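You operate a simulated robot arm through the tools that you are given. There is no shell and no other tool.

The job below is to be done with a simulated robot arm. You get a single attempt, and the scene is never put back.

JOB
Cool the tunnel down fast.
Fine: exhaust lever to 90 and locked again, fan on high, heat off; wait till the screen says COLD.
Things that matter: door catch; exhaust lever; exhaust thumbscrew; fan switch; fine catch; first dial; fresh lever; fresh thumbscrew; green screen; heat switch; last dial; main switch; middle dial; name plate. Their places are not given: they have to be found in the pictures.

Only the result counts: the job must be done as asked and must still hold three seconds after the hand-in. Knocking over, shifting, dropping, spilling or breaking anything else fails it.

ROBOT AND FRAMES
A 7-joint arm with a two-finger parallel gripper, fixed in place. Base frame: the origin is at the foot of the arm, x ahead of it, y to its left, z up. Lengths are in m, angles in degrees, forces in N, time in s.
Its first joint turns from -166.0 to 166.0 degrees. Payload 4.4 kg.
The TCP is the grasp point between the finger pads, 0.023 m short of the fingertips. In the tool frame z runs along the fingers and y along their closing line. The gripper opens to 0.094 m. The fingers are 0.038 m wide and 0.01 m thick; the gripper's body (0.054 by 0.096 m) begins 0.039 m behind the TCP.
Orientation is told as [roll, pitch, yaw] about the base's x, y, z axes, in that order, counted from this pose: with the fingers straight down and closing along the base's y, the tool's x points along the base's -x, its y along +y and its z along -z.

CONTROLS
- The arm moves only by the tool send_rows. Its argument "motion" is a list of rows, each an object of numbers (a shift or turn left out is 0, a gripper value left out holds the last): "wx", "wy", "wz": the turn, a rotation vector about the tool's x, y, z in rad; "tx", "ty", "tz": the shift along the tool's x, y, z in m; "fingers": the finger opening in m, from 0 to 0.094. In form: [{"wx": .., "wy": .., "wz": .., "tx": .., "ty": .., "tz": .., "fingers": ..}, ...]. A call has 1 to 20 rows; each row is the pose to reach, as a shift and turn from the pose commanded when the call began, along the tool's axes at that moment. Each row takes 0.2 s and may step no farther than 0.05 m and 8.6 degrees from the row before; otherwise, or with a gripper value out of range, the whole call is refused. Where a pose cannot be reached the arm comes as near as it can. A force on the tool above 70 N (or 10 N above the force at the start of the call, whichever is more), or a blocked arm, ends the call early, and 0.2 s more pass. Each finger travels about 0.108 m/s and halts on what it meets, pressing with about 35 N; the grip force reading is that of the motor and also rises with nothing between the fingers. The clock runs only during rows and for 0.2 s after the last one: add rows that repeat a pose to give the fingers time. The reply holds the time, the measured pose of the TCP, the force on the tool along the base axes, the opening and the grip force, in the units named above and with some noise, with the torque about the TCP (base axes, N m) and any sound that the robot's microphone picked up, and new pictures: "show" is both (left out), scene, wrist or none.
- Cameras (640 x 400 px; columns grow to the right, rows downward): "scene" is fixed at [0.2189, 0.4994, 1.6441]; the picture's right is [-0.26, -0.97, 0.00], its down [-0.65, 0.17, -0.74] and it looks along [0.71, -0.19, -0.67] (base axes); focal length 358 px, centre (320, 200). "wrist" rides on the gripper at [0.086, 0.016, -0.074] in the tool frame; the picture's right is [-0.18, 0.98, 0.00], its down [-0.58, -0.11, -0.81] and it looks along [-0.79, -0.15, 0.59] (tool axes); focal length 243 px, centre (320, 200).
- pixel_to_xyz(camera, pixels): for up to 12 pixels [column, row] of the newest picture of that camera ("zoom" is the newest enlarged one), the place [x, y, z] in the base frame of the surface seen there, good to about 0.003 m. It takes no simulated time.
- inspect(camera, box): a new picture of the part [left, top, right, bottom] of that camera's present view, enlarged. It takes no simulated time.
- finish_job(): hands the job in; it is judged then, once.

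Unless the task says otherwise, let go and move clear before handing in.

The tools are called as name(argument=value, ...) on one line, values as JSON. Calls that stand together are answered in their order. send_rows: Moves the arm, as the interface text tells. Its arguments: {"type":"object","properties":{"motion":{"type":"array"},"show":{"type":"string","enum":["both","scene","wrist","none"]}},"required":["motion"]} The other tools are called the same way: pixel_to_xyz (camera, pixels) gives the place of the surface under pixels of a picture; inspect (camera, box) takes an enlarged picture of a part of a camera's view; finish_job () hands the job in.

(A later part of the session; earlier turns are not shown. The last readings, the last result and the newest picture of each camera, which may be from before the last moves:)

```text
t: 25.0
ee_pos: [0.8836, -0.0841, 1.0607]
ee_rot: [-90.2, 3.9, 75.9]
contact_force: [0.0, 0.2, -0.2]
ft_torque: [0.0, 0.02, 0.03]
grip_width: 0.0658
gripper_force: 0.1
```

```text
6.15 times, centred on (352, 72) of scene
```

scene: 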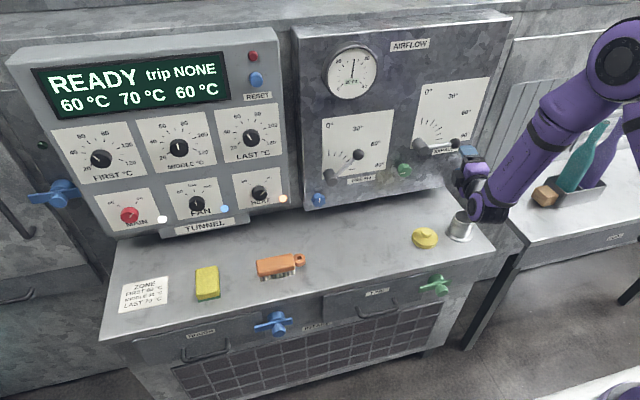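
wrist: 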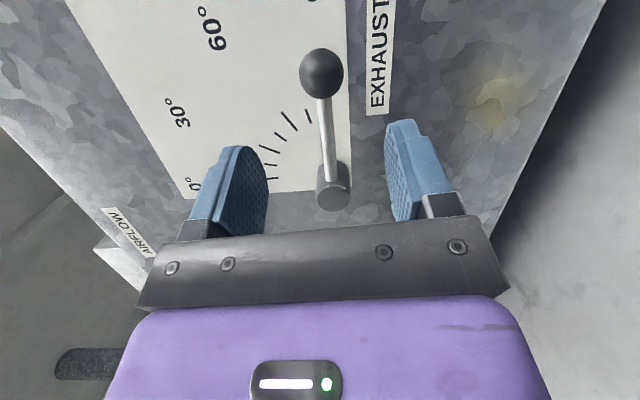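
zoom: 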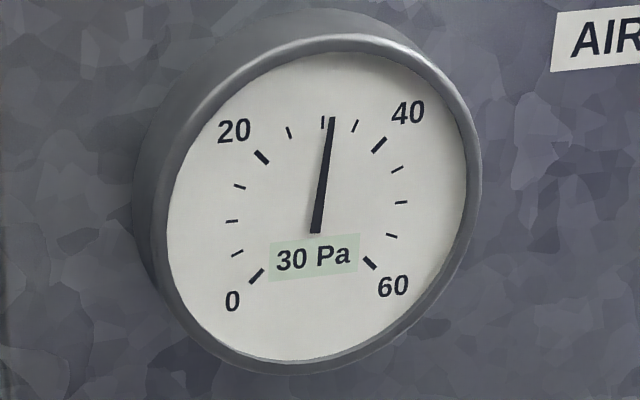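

The lever holds after release. I'll take more points along the rod and ball to check its angle precisely against the 90° tick.

pixel_to_xyz(camera="wrist", pixels=[[325, 104], [325.5, 112], [326, 118], [326.7, 126], [327.3, 133], [328, 141], [328.5, 149], [329, 156], [329.5, 163], [330, 170], [310, 73], [332, 73]])

pixel_to_xyz(camera="wrist", pixels=[[321, 60], [321, 85], [315, 65], [328, 65], [315, 83], [328, 83], [325, 195], [345, 195], [335, 190], [335, 203], [309, 116], [273, 179]])

```text
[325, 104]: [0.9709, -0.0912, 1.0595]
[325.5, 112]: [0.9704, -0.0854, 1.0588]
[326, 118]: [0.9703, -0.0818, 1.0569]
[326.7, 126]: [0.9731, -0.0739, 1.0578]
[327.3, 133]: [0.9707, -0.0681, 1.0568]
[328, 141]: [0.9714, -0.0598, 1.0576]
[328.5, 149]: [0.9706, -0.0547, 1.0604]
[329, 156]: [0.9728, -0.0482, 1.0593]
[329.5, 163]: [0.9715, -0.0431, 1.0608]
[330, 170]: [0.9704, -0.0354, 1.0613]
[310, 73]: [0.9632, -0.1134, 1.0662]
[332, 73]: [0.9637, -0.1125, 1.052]
```

```text
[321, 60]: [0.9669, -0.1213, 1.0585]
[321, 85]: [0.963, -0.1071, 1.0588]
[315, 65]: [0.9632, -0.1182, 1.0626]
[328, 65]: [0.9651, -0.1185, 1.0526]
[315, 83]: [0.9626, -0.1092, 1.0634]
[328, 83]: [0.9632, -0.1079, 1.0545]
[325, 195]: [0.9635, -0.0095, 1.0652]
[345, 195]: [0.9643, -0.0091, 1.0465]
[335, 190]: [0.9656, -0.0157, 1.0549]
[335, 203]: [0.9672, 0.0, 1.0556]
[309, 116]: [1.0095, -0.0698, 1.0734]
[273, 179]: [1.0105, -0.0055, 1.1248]
```

The rod and ball average z≈1.059, in line with the hub and 90° tick, so the lever is at 90° within a degree or two. Now I'll move back in front of the green screw with the gripper pre-rolled so I can turn it clockwise.

send_rows(motion=[{"wx": 0.0012, "wy": -0.0174, "wz": -0.056, "tx": -0.0269, "ty": 0.0149, "tz": -0.0031, "fingers": 0.066}, {"wx": 0.0024, "wy": -0.0347, "wz": -0.112, "tx": -0.0538, "ty": 0.0299, "tz": -0.0062}, {"wx": 0.0035, "wy": -0.052, "wz": -0.168, "tx": -0.0807, "ty": 0.0448, "tz": -0.0093}, {"wx": 0.0047, "wy": -0.0694, "wz": -0.224, "tx": -0.1076, "ty": 0.0598, "tz": -0.0124}, {"wx": 0.0059, "wy": -0.0868, "wz": -0.28, "tx": -0.1345, "ty": 0.0747, "tz": -0.0155}, {"wx": 0.0059, "wy": -0.0868, "wz": -0.28, "tx": -0.1345, "ty": 0.0747, "tz": -0.0155}])

```text
t: 26.4
ee_pos: [0.9014, 0.0447, 0.9762]
ee_rot: [-89.4, 19.9, 80.9]
contact_force: [-0.5, -0.1, 0.3]
ft_torque: [0.03, 0.0, 0.0]
grip_width: 0.066
gripper_force: 0.1
```

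scene: 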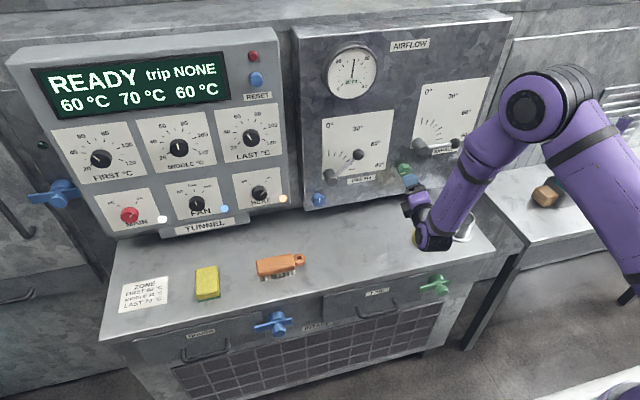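
wrist: 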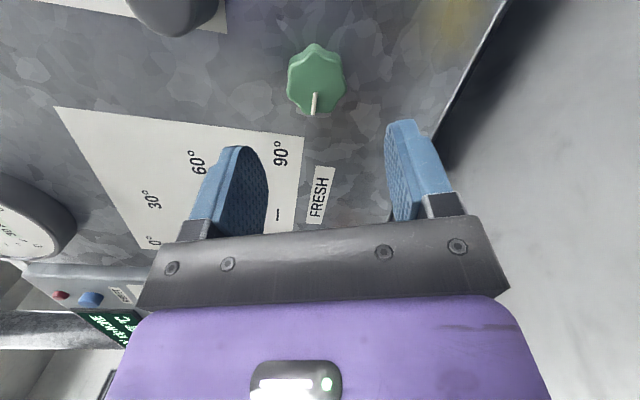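

The screw is centred at column 317. I'll advance onto it and close the fingers.

send_rows(motion=[{"tz": 0.025}, {"tz": 0.05}, {"tz": 0.0752}, {"tz": 0.0752}, {"tz": 0.0752, "fingers": 0.05}, {"tz": 0.0752, "fingers": 0.03}, {"tz": 0.0752, "fingers": 0.03}], show="wrist")

```text
t: 28.0
ee_pos: [0.9764, 0.0331, 0.9778]
ee_rot: [-89.8, 19.8, 80.9]
contact_force: [6.9, 5.1, 18.3]
ft_torque: [-0.04, -0.22, 0.26]
grip_width: 0.0394
gripper_force: 45.1
```

wrist: 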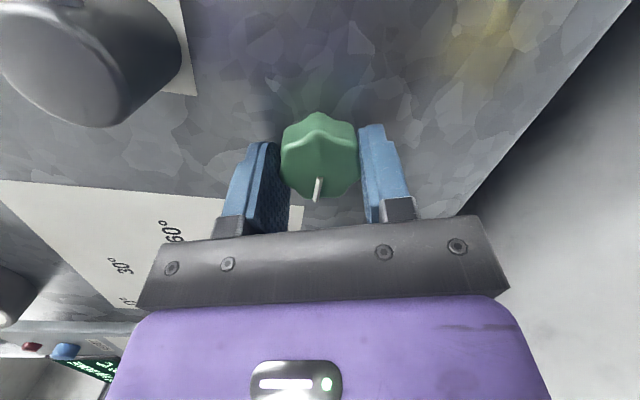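

Gripped at 0.0394 m with the mark visible at (317,190). Now I'll turn clockwise, first 50°.

send_rows(motion=[{"wz": 0.12}, {"wz": 0.24}, {"wz": 0.36}, {"wz": 0.48}, {"wz": 0.6}, {"wz": 0.72}, {"wz": 0.84}, {"wz": 0.92}], show="wrist")

```text
t: 29.8
ee_pos: [0.9756, 0.032, 0.9789]
ee_rot: [-89.5, -32.9, 80.5]
contact_force: [13.2, -1.3, 38.5]
ft_torque: [-0.11, 0.4, -0.05]
grip_width: 0.0399
gripper_force: 45.4
```

wrist: 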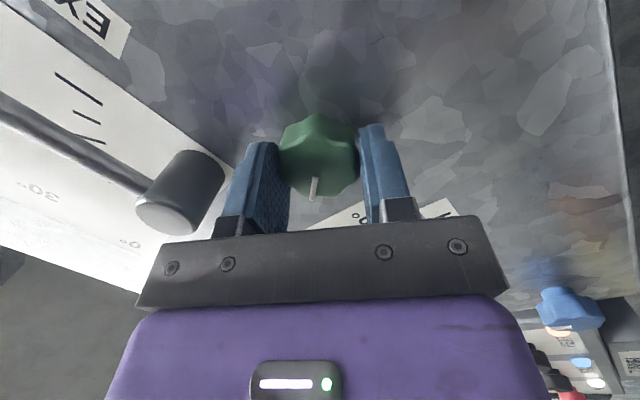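

Turned 53° with the screw following. Upward load is 38 N, so I'll ease up 1.5 mm while turning the remaining ~55°.

send_rows(motion=[{"wz": 0.12, "tx": -0.0008, "ty": -0.0013}, {"wz": 0.24, "tx": -0.0008, "ty": -0.0013}, {"wz": 0.36, "tx": -0.0008, "ty": -0.0013}, {"wz": 0.48, "tx": -0.0008, "ty": -0.0013}, {"wz": 0.6, "tx": -0.0008, "ty": -0.0013}, {"wz": 0.72, "tx": -0.0008, "ty": -0.0013}, {"wz": 0.84, "tx": -0.0008, "ty": -0.0013}, {"wz": 0.96, "tx": -0.0008, "ty": -0.0013}], show="wrist")

```text
t: 31.6
ee_pos: [0.9763, 0.0327, 0.9759]
ee_rot: [-71.5, -87.7, 62.2]
contact_force: [-6.9, -7.0, -1.3]
ft_torque: [-0.67, 0.4, 0.32]
grip_width: 0.0405
gripper_force: 44.6
```

wrist: 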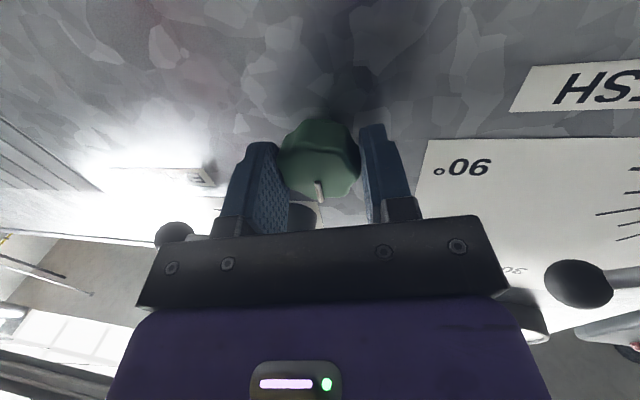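

Torque about the axis is now −0.67 and the mark has slipped slightly relative to the fingers, so it's reaching the locked stop. I'll push a little further to make sure, then release and back off.

send_rows(motion=[{"wz": 0.08}, {"wz": 0.16}, {"wz": 0.16}], show="wrist")

```text
t: 32.4
ee_pos: [0.9753, 0.0331, 0.9779]
ee_rot: [86.1, -83.0, -95.3]
contact_force: [-3.8, -10.4, 3.4]
ft_torque: [-0.5, -0.16, 0.36]
grip_width: 0.0405
gripper_force: 44.6
```

wrist: 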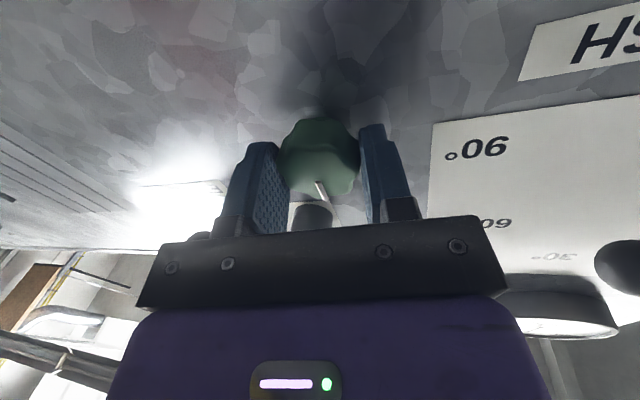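

The mark slipped again relative to the fingers, so the screw is firmly at its locked stop. I'll release and back away.

send_rows(motion=[{"fingers": 0.066}, {"fingers": 0.066}, {"tz": -0.02}, {"tz": -0.05}, {"tz": -0.09}, {"tz": -0.13}, {"tz": -0.17}, {"tz": -0.17}])

inspect(camera="scene", box=[385, 70, 485, 190])

```text
t: 34.2
ee_pos: [0.8076, 0.0616, 0.979]
ee_rot: [85.8, -83.1, -95.0]
contact_force: [0.6, -0.3, -0.7]
ft_torque: [-0.03, -0.01, 0.01]
grip_width: 0.066
gripper_force: 0.1
```

scene: 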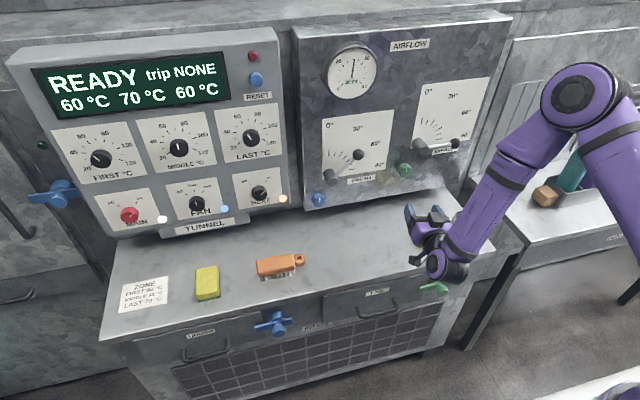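
wrist: 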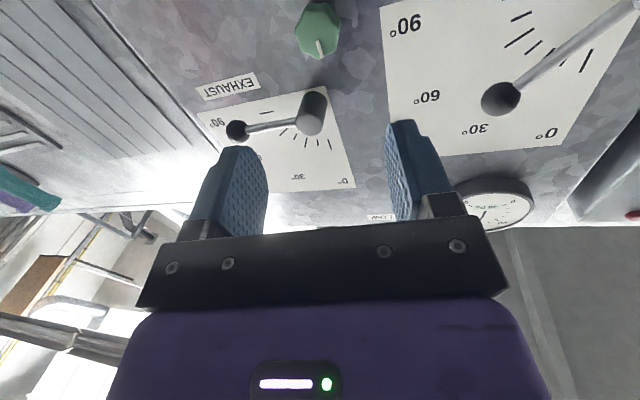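

```text
3.33 times, centred on (435, 130) of scene
```

zoom: 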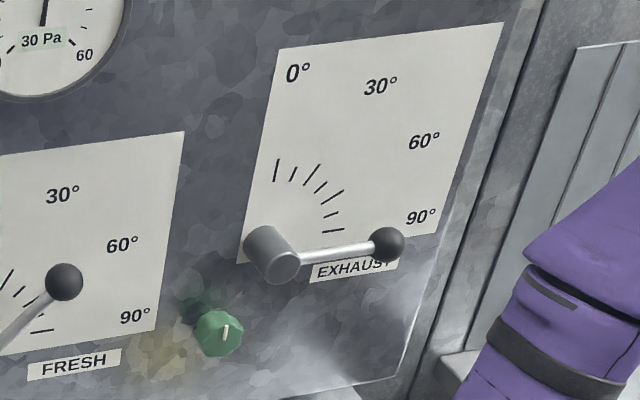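

The screw mark is back up (locked) and the lever sits at 90°. Next come the fan and heat knobs, so I'll zoom in to measure them precisely.

inspect(camera="scene", box=[236, 170, 296, 210])

pixel_to_xyz(camera="scene", pixels=[[196.5, 206], [189.5, 206], [204, 206], [197, 211], [195, 201], [191, 210], [202, 210], [193, 196], [200, 196], [224.5, 208.5], [222, 222], [205, 222]])

```text
10.00 times, centred on (266, 190) of scene
```

zoom: 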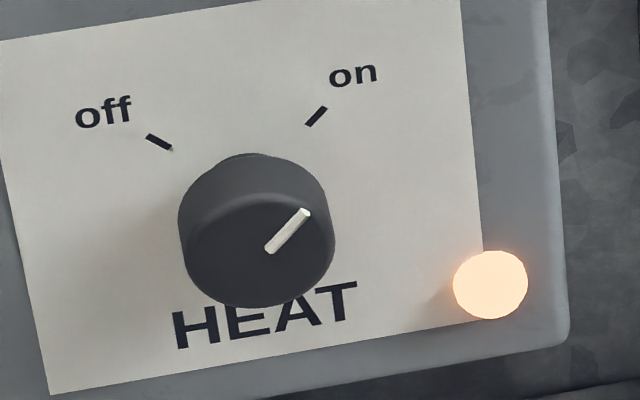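

```text
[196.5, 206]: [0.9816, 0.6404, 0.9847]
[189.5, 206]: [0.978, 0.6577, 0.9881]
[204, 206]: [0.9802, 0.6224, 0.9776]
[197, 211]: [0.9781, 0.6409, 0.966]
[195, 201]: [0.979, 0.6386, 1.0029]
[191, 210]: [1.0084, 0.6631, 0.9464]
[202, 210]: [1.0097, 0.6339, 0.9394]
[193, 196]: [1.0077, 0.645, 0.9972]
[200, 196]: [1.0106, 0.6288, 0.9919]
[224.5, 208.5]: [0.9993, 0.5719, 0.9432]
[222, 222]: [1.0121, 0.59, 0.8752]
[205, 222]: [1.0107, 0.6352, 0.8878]
```

The fan knob centre is about (y 0.640, z 0.984) with its face at x≈0.979. Now the heat knob.

pixel_to_xyz(camera="zoom", pixels=[[258, 250], [190, 245], [325, 245], [258, 298], [258, 205], [302, 217], [270, 250], [220, 215], [300, 285], [215, 285], [490, 285], [240, 160]])

```text
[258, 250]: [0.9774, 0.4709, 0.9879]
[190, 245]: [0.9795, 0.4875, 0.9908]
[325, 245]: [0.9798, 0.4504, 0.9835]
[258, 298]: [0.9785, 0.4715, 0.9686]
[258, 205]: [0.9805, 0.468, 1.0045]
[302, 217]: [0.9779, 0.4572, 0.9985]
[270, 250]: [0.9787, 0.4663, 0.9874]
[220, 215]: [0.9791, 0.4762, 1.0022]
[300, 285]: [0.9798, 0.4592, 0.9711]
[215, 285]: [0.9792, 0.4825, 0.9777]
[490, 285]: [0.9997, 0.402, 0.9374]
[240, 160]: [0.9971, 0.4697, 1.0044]
```

The heat knob centre is about (y 0.469, z 0.986). I'll travel toward the fan at a safe height, straightening the yaw as y increases.

send_rows(motion=[{"wx": -0.0227, "wy": 0.0027, "tx": -0.0055, "ty": 0.0391, "tz": -0.0044}, {"wx": -0.0454, "wy": 0.0054, "tx": -0.0109, "ty": 0.0781, "tz": -0.0089}, {"wx": -0.0681, "wy": 0.0081, "tx": -0.0164, "ty": 0.1172, "tz": -0.0133}, {"wx": -0.0909, "wy": 0.0109, "tx": -0.0218, "ty": 0.1563, "tz": -0.0178}, {"wx": -0.1136, "wy": 0.0136, "tx": -0.0273, "ty": 0.1954, "tz": -0.0222}, {"wx": -0.1363, "wy": 0.0163, "tx": -0.0327, "ty": 0.2344, "tz": -0.0267}, {"wx": -0.159, "wy": 0.019, "tx": -0.0382, "ty": 0.2735, "tz": -0.0311}, {"wx": -0.159, "wy": 0.019, "tx": -0.0382, "ty": 0.2735, "tz": -0.0311}])

```text
t: 36.0
ee_pos: [0.8211, 0.3279, 1.0482]
ee_rot: [85.8, -82.9, -85.9]
contact_force: [0.7, -0.6, 0.2]
ft_torque: [-0.01, -0.01, 0.02]
grip_width: 0.066
gripper_force: 0.1
```

scene: 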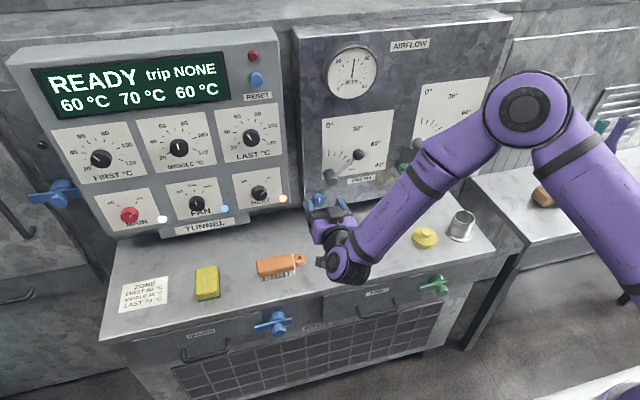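
wrist: 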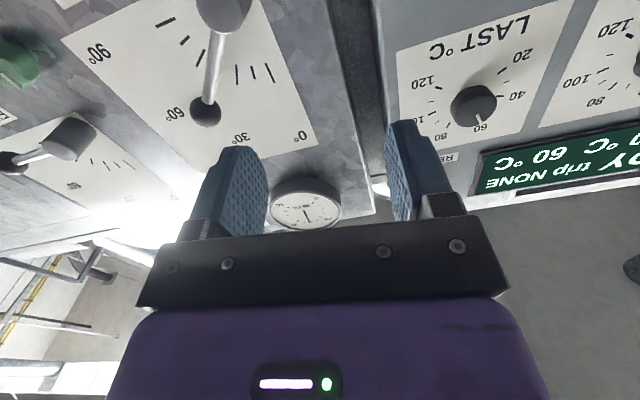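

Now at (0.821, 0.328, 1.048) with yaw about 0. I'll continue to in front of the fan knob and roll the gripper ~49° counter-clockwise so I can turn the knob clockwise.

send_rows(motion=[{"wz": -0.107, "tx": 0.0107, "ty": 0.038, "tz": 0.0049}, {"wz": -0.214, "tx": 0.0214, "ty": 0.076, "tz": 0.0098}, {"wz": -0.321, "tx": 0.0321, "ty": 0.114, "tz": 0.0147}, {"wz": -0.428, "tx": 0.0428, "ty": 0.152, "tz": 0.0196}, {"wz": -0.535, "tx": 0.0535, "ty": 0.19, "tz": 0.0245}, {"wz": -0.642, "tx": 0.0642, "ty": 0.228, "tz": 0.0293}, {"wz": -0.749, "tx": 0.0749, "ty": 0.266, "tz": 0.0342}, {"wz": -0.855, "tx": 0.0856, "ty": 0.3041, "tz": 0.0391}, {"wz": -0.855, "tx": 0.0856, "ty": 0.3041, "tz": 0.0391}])

```text
t: 38.0
ee_pos: [0.8562, 0.6374, 1.0038]
ee_rot: [-89.3, -48.1, 89.4]
contact_force: [0.1, -0.4, -1.0]
ft_torque: [0.0, 0.04, 0.03]
grip_width: 0.0659
gripper_force: 0.1
```

scene: 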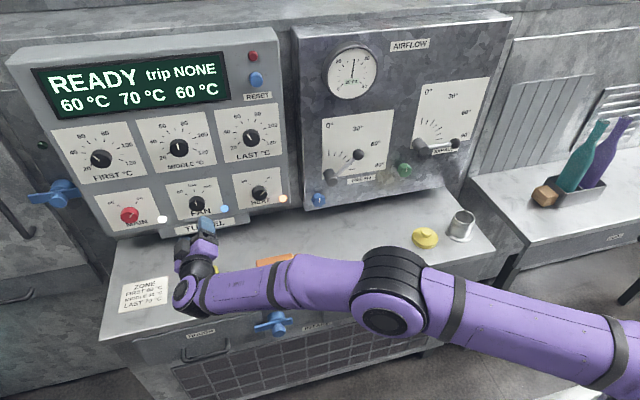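
wrist: 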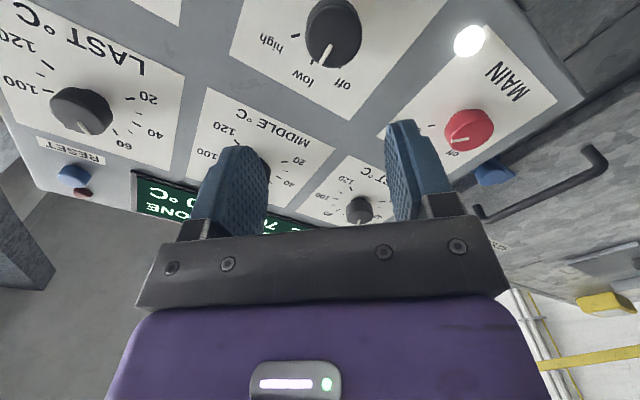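

The gripper is in front of the fan knob, but the elbow swung low across the scene (around (390,290)). I'll check its clearance from the bench and the brush.

pixel_to_xyz(camera="scene", pixels=[[385, 312], [390, 270], [440, 300], [300, 285], [300, 305], [240, 290], [240, 308], [187, 295], [275, 261], [520, 340], [200, 240], [170, 320]])

inspect(camera="scene", box=[100, 170, 420, 370])

```text
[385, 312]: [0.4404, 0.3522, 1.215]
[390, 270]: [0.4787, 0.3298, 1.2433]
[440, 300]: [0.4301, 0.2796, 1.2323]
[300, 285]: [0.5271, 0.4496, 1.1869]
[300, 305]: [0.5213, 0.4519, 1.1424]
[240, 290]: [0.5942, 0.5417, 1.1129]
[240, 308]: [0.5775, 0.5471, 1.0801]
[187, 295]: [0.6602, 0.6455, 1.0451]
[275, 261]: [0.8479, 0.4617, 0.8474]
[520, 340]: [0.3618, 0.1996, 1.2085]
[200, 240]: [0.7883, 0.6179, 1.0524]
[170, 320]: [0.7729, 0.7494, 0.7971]
```

```text
2.00 times, centred on (260, 270) of scene
```

zoom: 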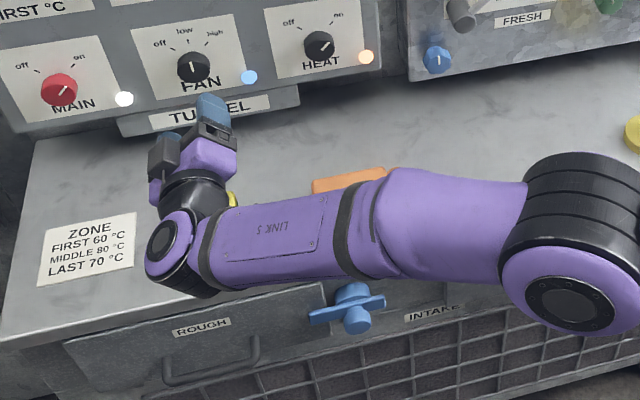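

The arm is all above z≈1.08, so it is clear. I'll line up with the fan knob at (y 0.640, z 0.984) and move closer.

send_rows(motion=[{"tx": 0.006, "ty": 0.008, "tz": 0.02, "fingers": 0.068}, {"tx": 0.0125, "ty": 0.0157, "tz": 0.045}, {"tx": 0.0125, "ty": 0.0157, "tz": 0.0688}, {"tx": 0.0125, "ty": 0.0157, "tz": 0.0688}])

```text
t: 39.0
ee_pos: [0.9146, 0.6313, 0.9845]
ee_rot: [-89.1, -47.9, 89.4]
contact_force: [-0.4, -0.1, -0.1]
ft_torque: [-0.01, 0.0, 0.01]
grip_width: 0.068
gripper_force: 0.1
out of reach, approached as far as the arm can: row 3, 4
```

scene: 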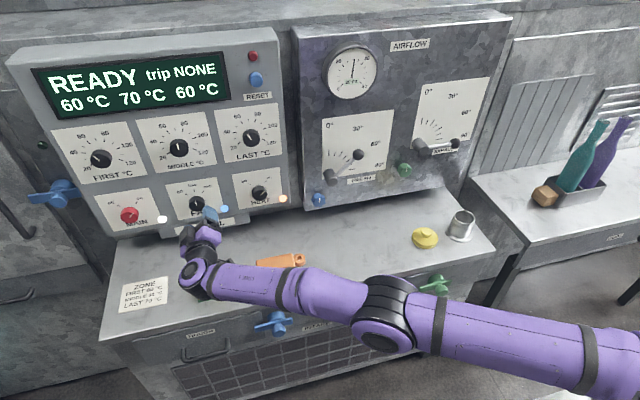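
wrist: 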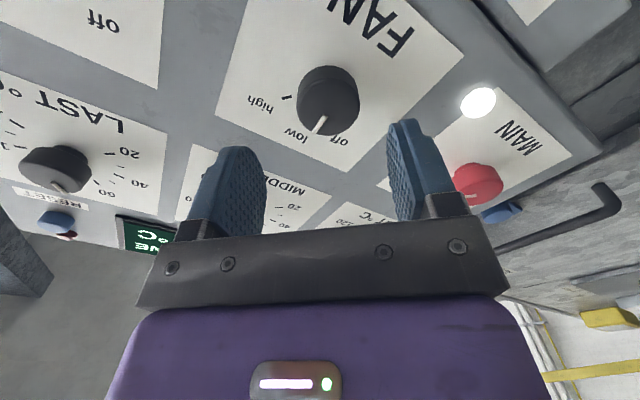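

The arm is nearly straight and at full stretch (stopped at (0.915, 0.631, 0.9845)). Pointing the tool radially outward, yawed about 33° to the left, gains reach, so I'll re-aim that way in front of the fan knob.

send_rows(motion=[{"wx": -0.0534, "wy": -0.0483, "tx": 0.0016, "ty": -0.0017, "tz": -0.01}, {"wx": -0.1068, "wy": -0.0965, "tx": 0.0033, "ty": -0.0034, "tz": -0.01}, {"wx": -0.16, "wy": -0.1448, "tx": 0.0049, "ty": -0.0051, "tz": -0.01}, {"wx": -0.2135, "wy": -0.193, "tx": 0.0065, "ty": -0.0069, "tz": -0.005}, {"wx": -0.2669, "wy": -0.2413, "tx": 0.0081, "ty": -0.0086, "tz": 0.005}, {"wx": -0.32, "wy": -0.2895, "tx": 0.0098, "ty": -0.0103, "tz": 0.01}, {"wx": -0.3736, "wy": -0.3378, "tx": 0.0114, "ty": -0.012, "tz": 0.02}, {"wx": -0.427, "wy": -0.386, "tx": 0.013, "ty": -0.0137, "tz": 0.0268}, {"wx": -0.427, "wy": -0.386, "tx": 0.013, "ty": -0.0137, "tz": 0.0268}])

```text
t: 41.0
ee_pos: [0.9424, 0.6157, 0.9836]
ee_rot: [-89.4, -48.3, 122.6]
contact_force: [0.5, 0.0, -0.1]
ft_torque: [0.01, -0.02, 0.05]
grip_width: 0.0681
gripper_force: 0.1
```

scene: 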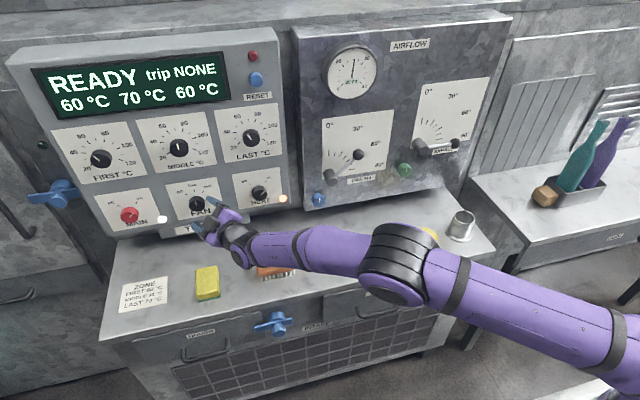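
wrist: 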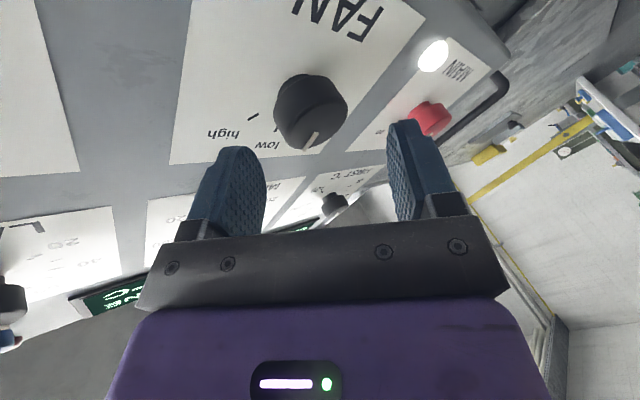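

Reached without a limit this time. Now I'll roll the gripper so the fingers are roughly above and below the knob, leaning counter-clockwise, to prepare for a clockwise turn.

send_rows(motion=[{"wz": -0.13}, {"wz": -0.26}, {"wz": -0.39}, {"wz": -0.52}, {"wz": -0.65}, {"wz": -0.78}, {"wz": -0.91}, {"wz": -1.04}, {"wz": -1.17}, {"wz": -1.3}, {"wz": -1.3}])

```text
t: 43.4
ee_pos: [0.9425, 0.6158, 0.9827]
ee_rot: [-89.6, 26.3, 123.1]
contact_force: [0.1, -1.3, -0.4]
ft_torque: [-0.02, 0.01, 0.0]
grip_width: 0.0681
gripper_force: 0.1
```

scene: 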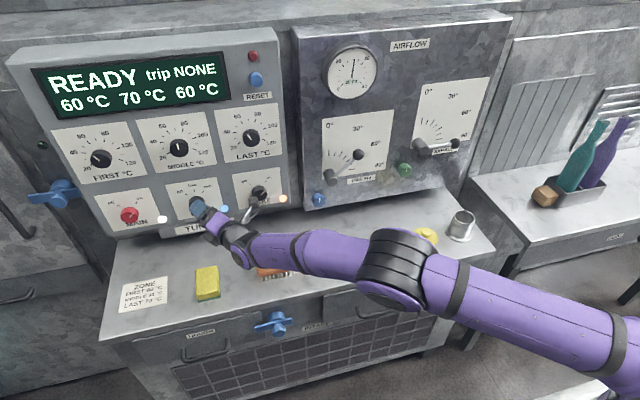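
wrist: 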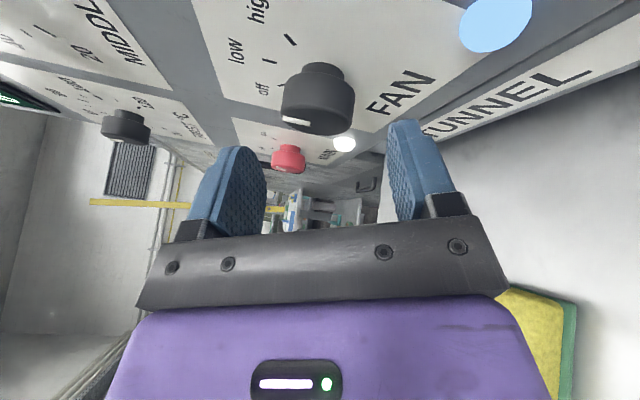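

The wrist view shows the fan knob centred at (318,98) with its pointer on "low". I'll advance along the tool axis so the fingers straddle the knob.

send_rows(motion=[{"tx": 0.0015, "tz": 0.009}, {"tx": 0.0027, "tz": 0.018}, {"tx": 0.0027, "tz": 0.027}, {"tx": 0.0027, "tz": 0.027}])

```text
t: 44.4
ee_pos: [0.9649, 0.6287, 0.9831]
ee_rot: [-89.6, 26.2, 123.1]
contact_force: [0.3, -0.7, 0.1]
ft_torque: [0.05, -0.01, -0.01]
grip_width: 0.0681
gripper_force: 0.2
```

scene: 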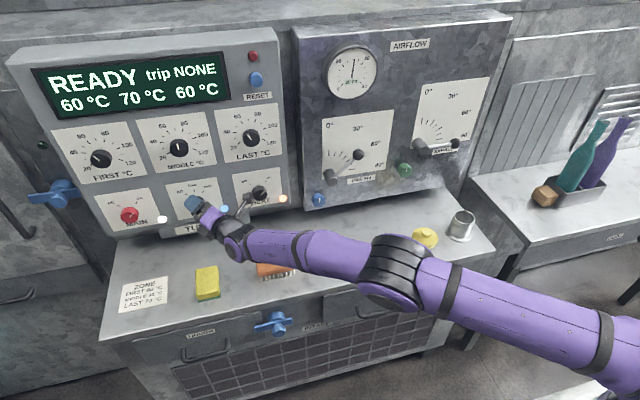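
wrist: 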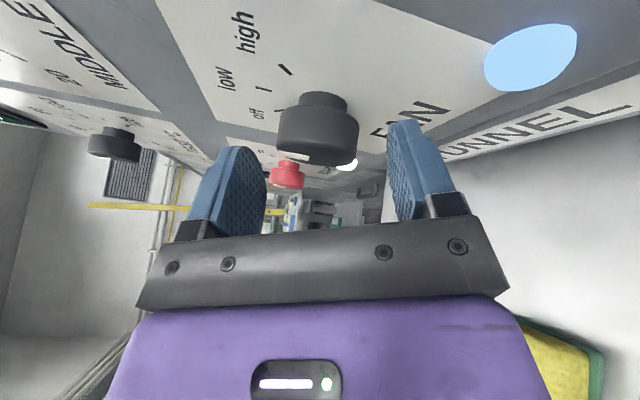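

The fingers overlap the knob by several mm, still within reach. I'll close on it and check the grip.

send_rows(motion=[{"fingers": 0.05}, {"fingers": 0.034}, {"fingers": 0.034}], show="wrist")

```text
t: 45.2
ee_pos: [0.9661, 0.6271, 0.9838]
ee_rot: [-89.7, 26.2, 123.2]
contact_force: [1.4, 3.0, 5.0]
ft_torque: [0.01, 0.28, 0.1]
grip_width: 0.0413
gripper_force: 45.2
```

wrist: 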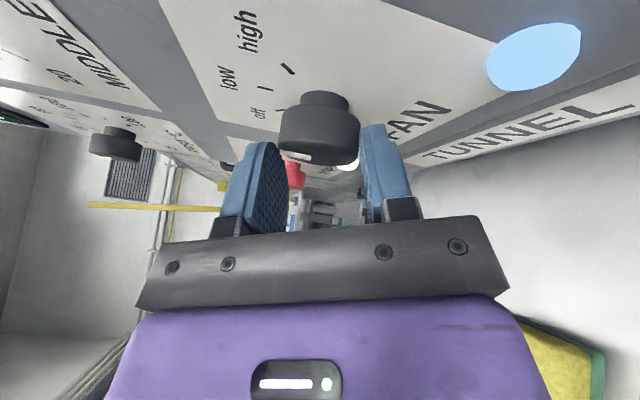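

Gripped at 0.0413 m with small forces. I'll turn clockwise about 29° first and look.

send_rows(motion=[{"wz": 0.1}, {"wz": 0.2}, {"wz": 0.3}, {"wz": 0.4}, {"wz": 0.5}], show="both")

inspect(camera="scene", box=[165, 175, 245, 235])

```text
t: 46.4
ee_pos: [0.9679, 0.6271, 0.9853]
ee_rot: [-89.8, -2.5, 122.9]
contact_force: [-2.4, 0.6, 5.9]
ft_torque: [0.05, -0.68, 0.25]
grip_width: 0.0403
gripper_force: 41.3
```

scene: 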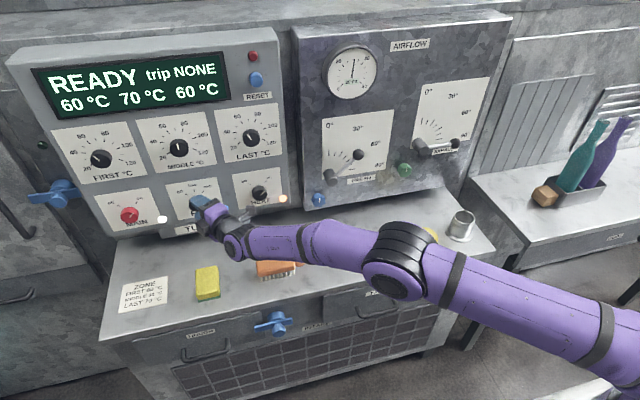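
wrist: 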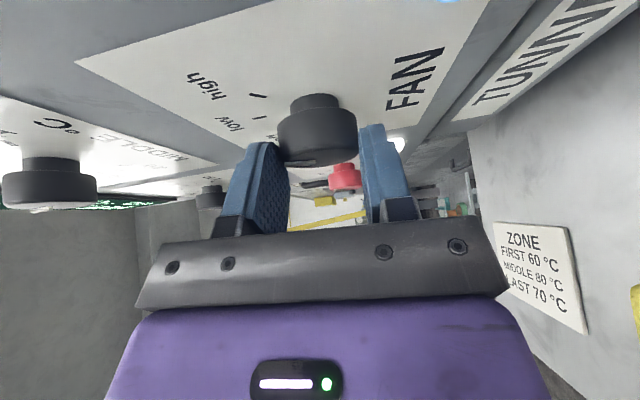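

```text
6.67 times, centred on (205, 205) of scene
```

zoom: 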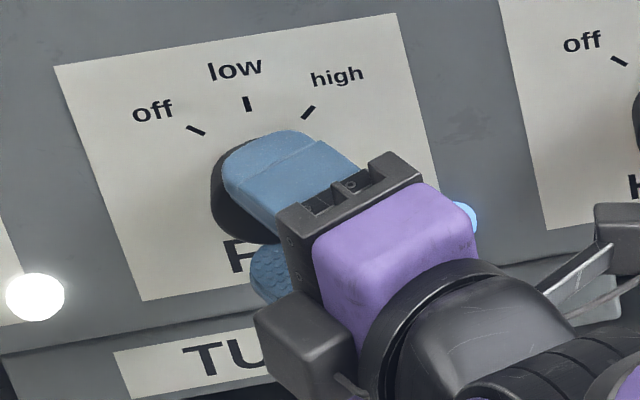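

The tool has rolled about 29° with low forces; the pointer is hidden. I'll continue another ~28°.

send_rows(motion=[{"wz": 0.1}, {"wz": 0.2}, {"wz": 0.3}, {"wz": 0.4}, {"wz": 0.48}], show="both")

inspect(camera="wrist", box=[160, 40, 440, 220])

```text
t: 47.6
ee_pos: [0.966, 0.6269, 0.9864]
ee_rot: [-89.7, -30.2, 122.7]
contact_force: [-14.5, -6.4, 11.4]
ft_torque: [-0.19, -1.09, 0.67]
grip_width: 0.0414
gripper_force: 45.1
```

scene: 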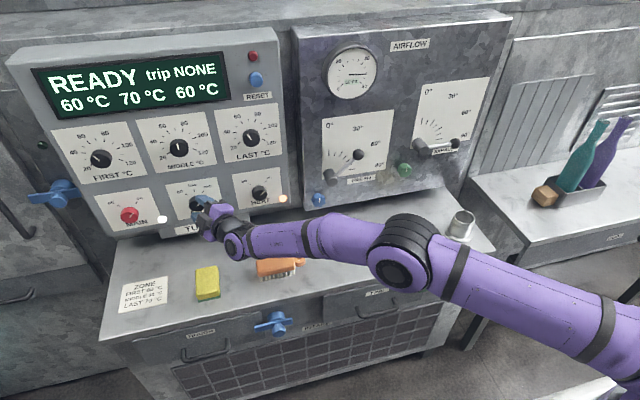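
wrist: 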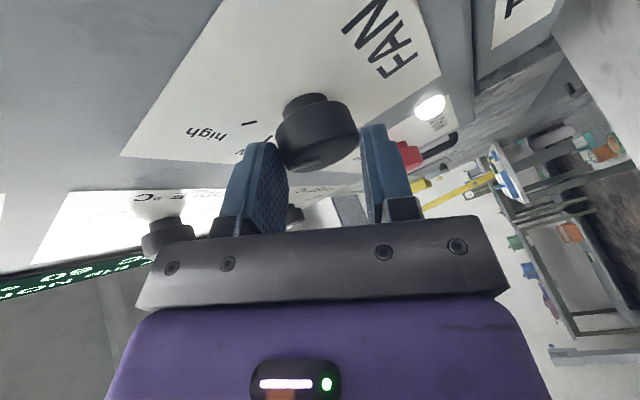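

```text
2.22 times, centred on (300, 130) of wrist
```

zoom: 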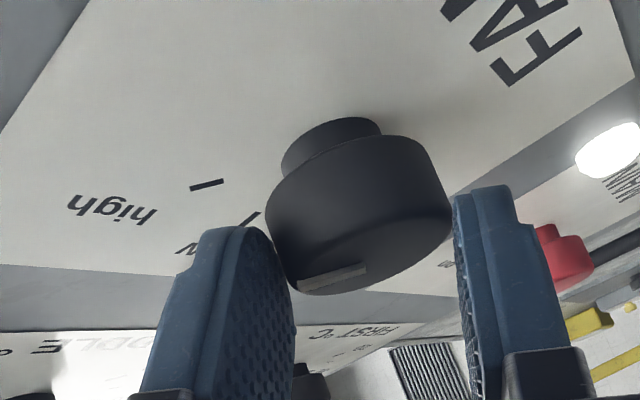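

The gauge needle jumped to the right and the pointer seems aimed at "high". I'll release, back off along the tool axis and check.

send_rows(motion=[{"fingers": 0.068}, {"fingers": 0.068}, {"tz": -0.02}, {"tz": -0.045}, {"tz": -0.07}, {"tz": -0.1}, {"tz": -0.1}])

inspect(camera="scene", box=[165, 175, 245, 235])

inspect(camera="scene", box=[320, 40, 385, 105])

```text
t: 49.2
ee_pos: [0.8837, 0.5729, 0.9831]
ee_rot: [-89.6, -30.1, 122.8]
contact_force: [0.0, -0.3, -0.4]
ft_torque: [-0.03, 0.02, -0.01]
grip_width: 0.0678
gripper_force: 0.1
```

scene: 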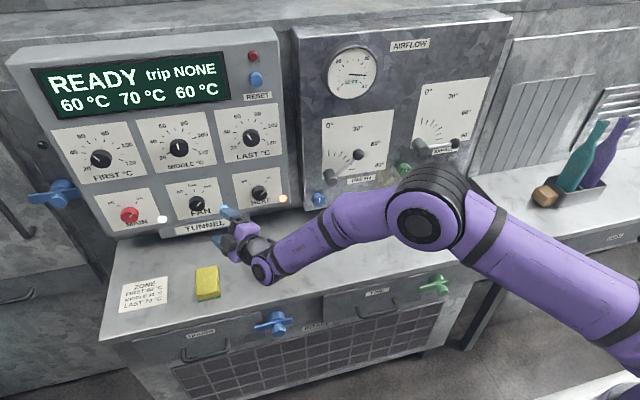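
wrist: 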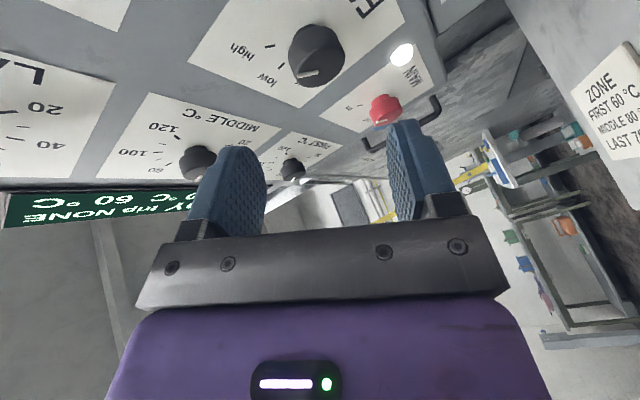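

```text
6.67 times, centred on (205, 205) of scene
```

zoom: 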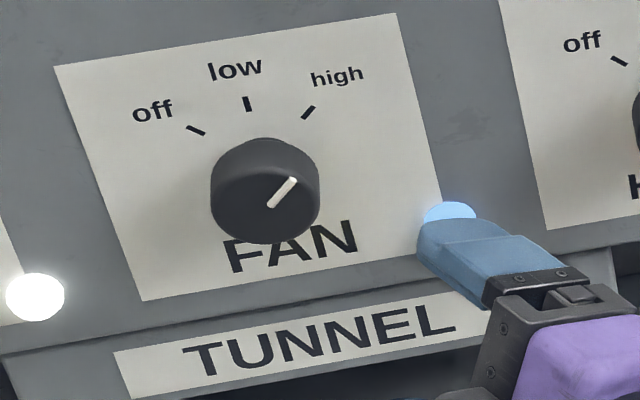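

```text
6.15 times, centred on (352, 72) of scene
```

zoom: 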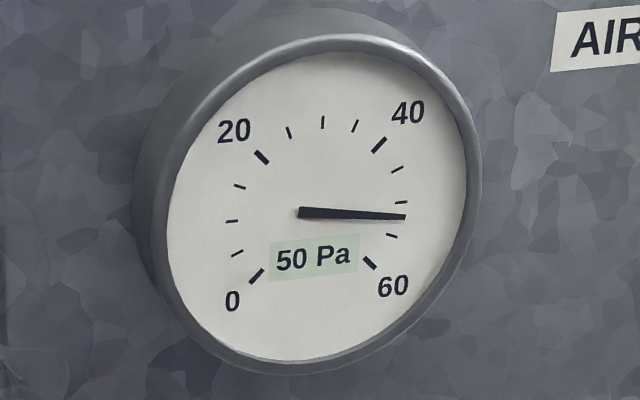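

The fan is on high (pointer on the tick, gauge 50 Pa). Now the heat knob at (y 0.469, z 0.986), which is well within reach, so I'll straighten the tool and move in front of it.

send_rows(motion=[{"wx": 0.0478, "wy": 0.0825, "tx": 0.0129, "ty": -0.008, "tz": -0.0085}, {"wx": 0.0956, "wy": 0.165, "tx": 0.0257, "ty": -0.016, "tz": -0.017}, {"wx": 0.1435, "wy": 0.2475, "tx": 0.0386, "ty": -0.024, "tz": -0.0255}, {"wx": 0.1913, "wy": 0.3299, "tx": 0.0514, "ty": -0.032, "tz": -0.034}, {"wx": 0.2391, "wy": 0.4124, "tx": 0.0643, "ty": -0.04, "tz": -0.0425}, {"wx": 0.2869, "wy": 0.4949, "tx": 0.0771, "ty": -0.048, "tz": -0.051}, {"wx": 0.2869, "wy": 0.4949, "tx": 0.0771, "ty": -0.048, "tz": -0.051}])

```text
t: 50.8
ee_pos: [0.8895, 0.4692, 0.9875]
ee_rot: [-89.7, -29.7, 90.1]
contact_force: [0.0, -0.5, 0.1]
ft_torque: [-0.04, -0.01, 0.02]
grip_width: 0.0682
gripper_force: 0.1
```

scene: 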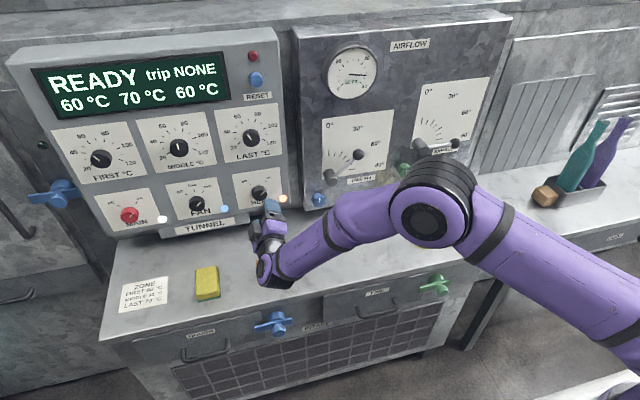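
wrist: 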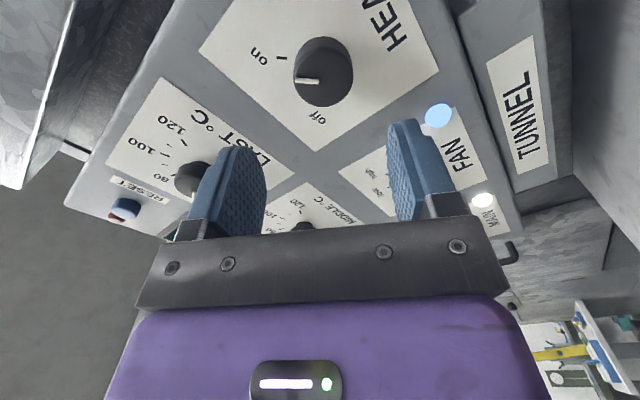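

The heat knob is centred at (323,72) in the wrist view with its pointer on "on". I'll roll clockwise by about 35° so there's room for a full counter-clockwise turn.

send_rows(motion=[{"wz": 0.12}, {"wz": 0.24}, {"wz": 0.36}, {"wz": 0.48}, {"wz": 0.61}, {"wz": 0.61}])

```text
t: 52.2
ee_pos: [0.8905, 0.4682, 0.9875]
ee_rot: [-89.6, -64.9, 89.7]
contact_force: [-0.8, -0.1, 0.8]
ft_torque: [-0.01, 0.01, -0.02]
grip_width: 0.068
gripper_force: 0.1
```

scene: 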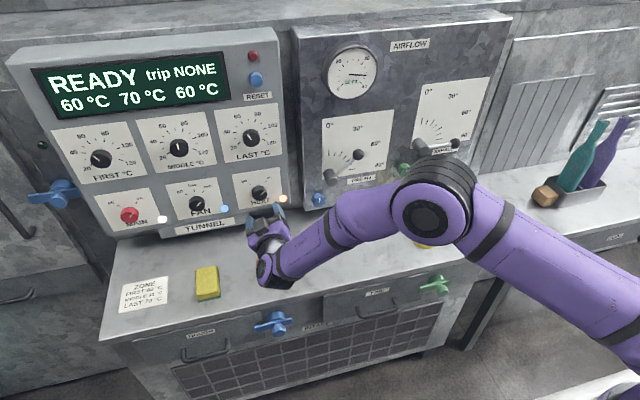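
wrist: 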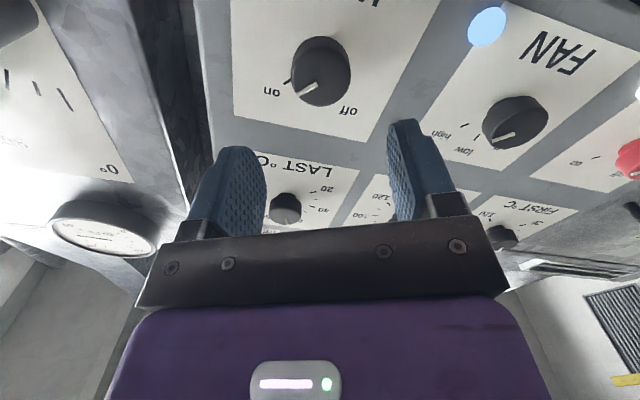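

The knob is at (321,73). I'll measure its face from the wrist camera before advancing.

pixel_to_xyz(camera="wrist", pixels=[[321, 80], [296, 82], [346, 82], [321, 104], [321, 60], [313, 95], [330, 98], [302, 97], [315, 85], [338, 95]])

inspect(camera="wrist", box=[240, 20, 400, 120])

```text
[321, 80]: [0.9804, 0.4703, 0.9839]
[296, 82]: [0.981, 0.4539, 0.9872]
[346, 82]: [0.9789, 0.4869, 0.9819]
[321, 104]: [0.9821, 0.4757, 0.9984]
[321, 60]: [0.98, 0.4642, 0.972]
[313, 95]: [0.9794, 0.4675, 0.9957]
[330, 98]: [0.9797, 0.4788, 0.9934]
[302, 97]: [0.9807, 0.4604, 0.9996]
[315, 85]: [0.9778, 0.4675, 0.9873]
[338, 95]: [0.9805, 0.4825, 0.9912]
```

```text
4.00 times, centred on (320, 70) of wrist
```

zoom: 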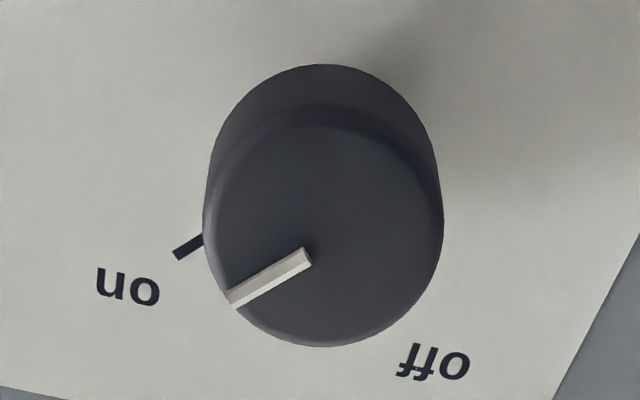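

The knob centre is confirmed at (y 0.470, z 0.985). I'll advance over it and close.

send_rows(motion=[{"tx": 0.0005, "ty": 0.001, "tz": 0.03}, {"tx": 0.0013, "ty": 0.0031, "tz": 0.06}, {"tx": 0.0013, "ty": 0.0031, "tz": 0.0865}, {"tx": 0.0013, "ty": 0.0031, "tz": 0.0865}, {"tx": 0.0013, "ty": 0.0031, "tz": 0.0865, "fingers": 0.05}, {"tx": 0.0013, "ty": 0.0031, "tz": 0.0865, "fingers": 0.034}, {"tx": 0.0013, "ty": 0.0031, "tz": 0.0865, "fingers": 0.034}], show="both")

```text
t: 53.8
ee_pos: [0.9767, 0.4709, 0.9863]
ee_rot: [-89.7, -64.9, 89.7]
contact_force: [-4.1, -16.1, 5.4]
ft_torque: [-0.12, -0.09, -0.81]
grip_width: 0.0412
gripper_force: 45.3
```

scene: 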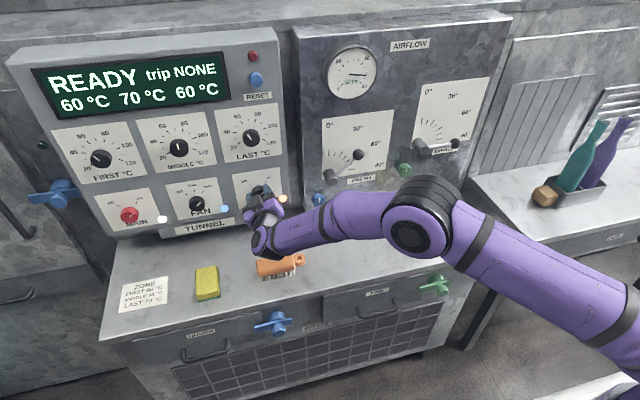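
wrist: 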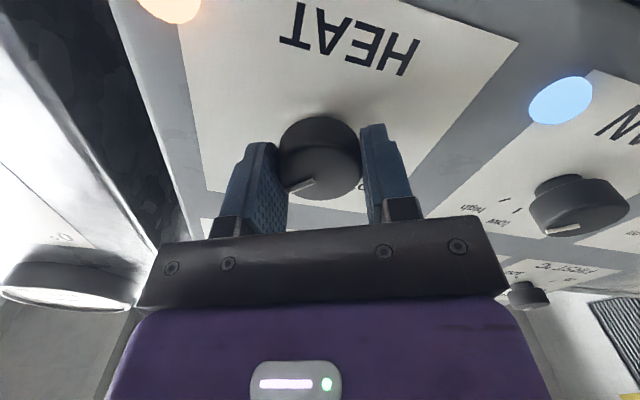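

The heat knob is gripped at 0.041 m. I'll turn counter-clockwise about 46° first.

send_rows(motion=[{"wz": -0.12, "tx": 0.0003, "ty": -0.0007}, {"wz": -0.24, "tx": 0.0003, "ty": -0.0007}, {"wz": -0.36, "tx": 0.0003, "ty": -0.0007}, {"wz": -0.48, "tx": 0.0003, "ty": -0.0007}, {"wz": -0.6, "tx": 0.0003, "ty": -0.0007}, {"wz": -0.72, "tx": 0.0003, "ty": -0.0007}, {"wz": -0.8, "tx": 0.0003, "ty": -0.0007}], show="wrist")

```text
t: 55.4
ee_pos: [0.9774, 0.4702, 0.9863]
ee_rot: [-89.9, -18.9, 90.0]
contact_force: [25.7, -2.7, 13.6]
ft_torque: [0.0, -0.34, 0.18]
grip_width: 0.0412
gripper_force: 45.2
```

wrist: 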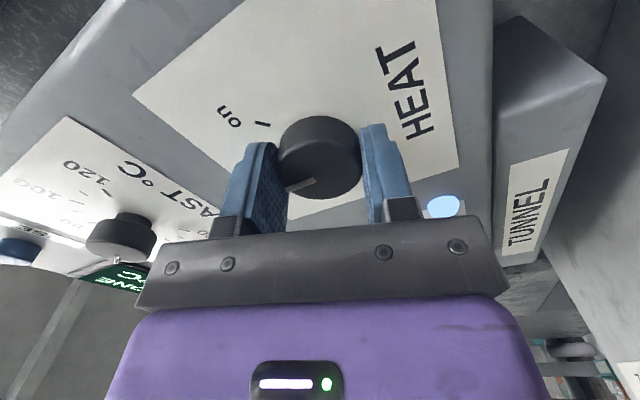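

The pointer has moved off "on" with the gripper. I'll turn the remaining ~46° toward "off".

send_rows(motion=[{"wz": -0.12}, {"wz": -0.24}, {"wz": -0.36}, {"wz": -0.48}, {"wz": -0.6}, {"wz": -0.7}, {"wz": -0.78}], show="both")

inspect(camera="wrist", box=[200, 60, 460, 220])

```text
t: 57.0
ee_pos: [0.9767, 0.4701, 0.9846]
ee_rot: [-89.8, 25.9, 90.2]
contact_force: [15.4, -4.6, 7.4]
ft_torque: [-0.03, -0.31, -0.04]
grip_width: 0.041
gripper_force: 45.3
```

scene: 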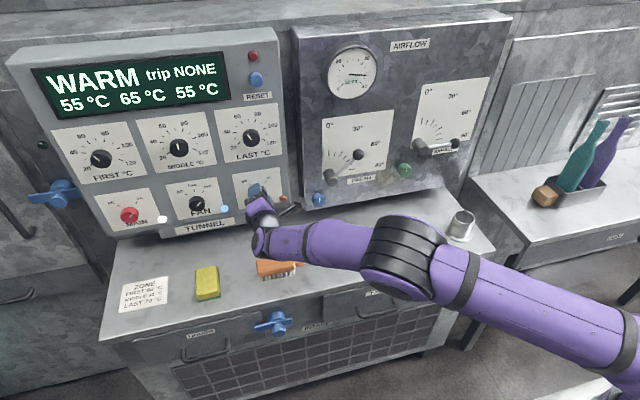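
wrist: 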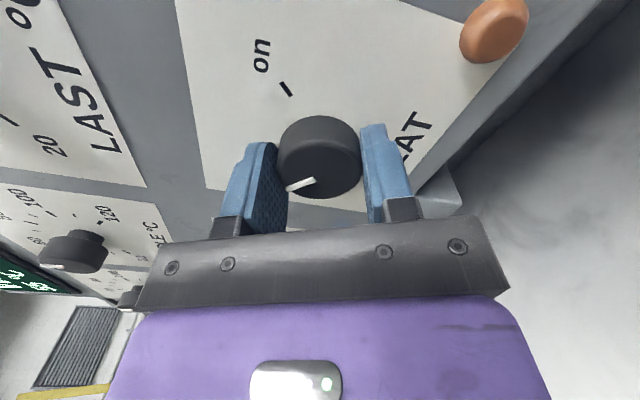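

```text
2.46 times, centred on (330, 140) of wrist
```

zoom: 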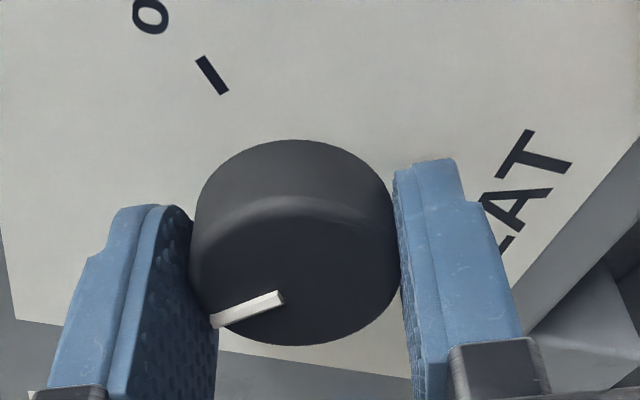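

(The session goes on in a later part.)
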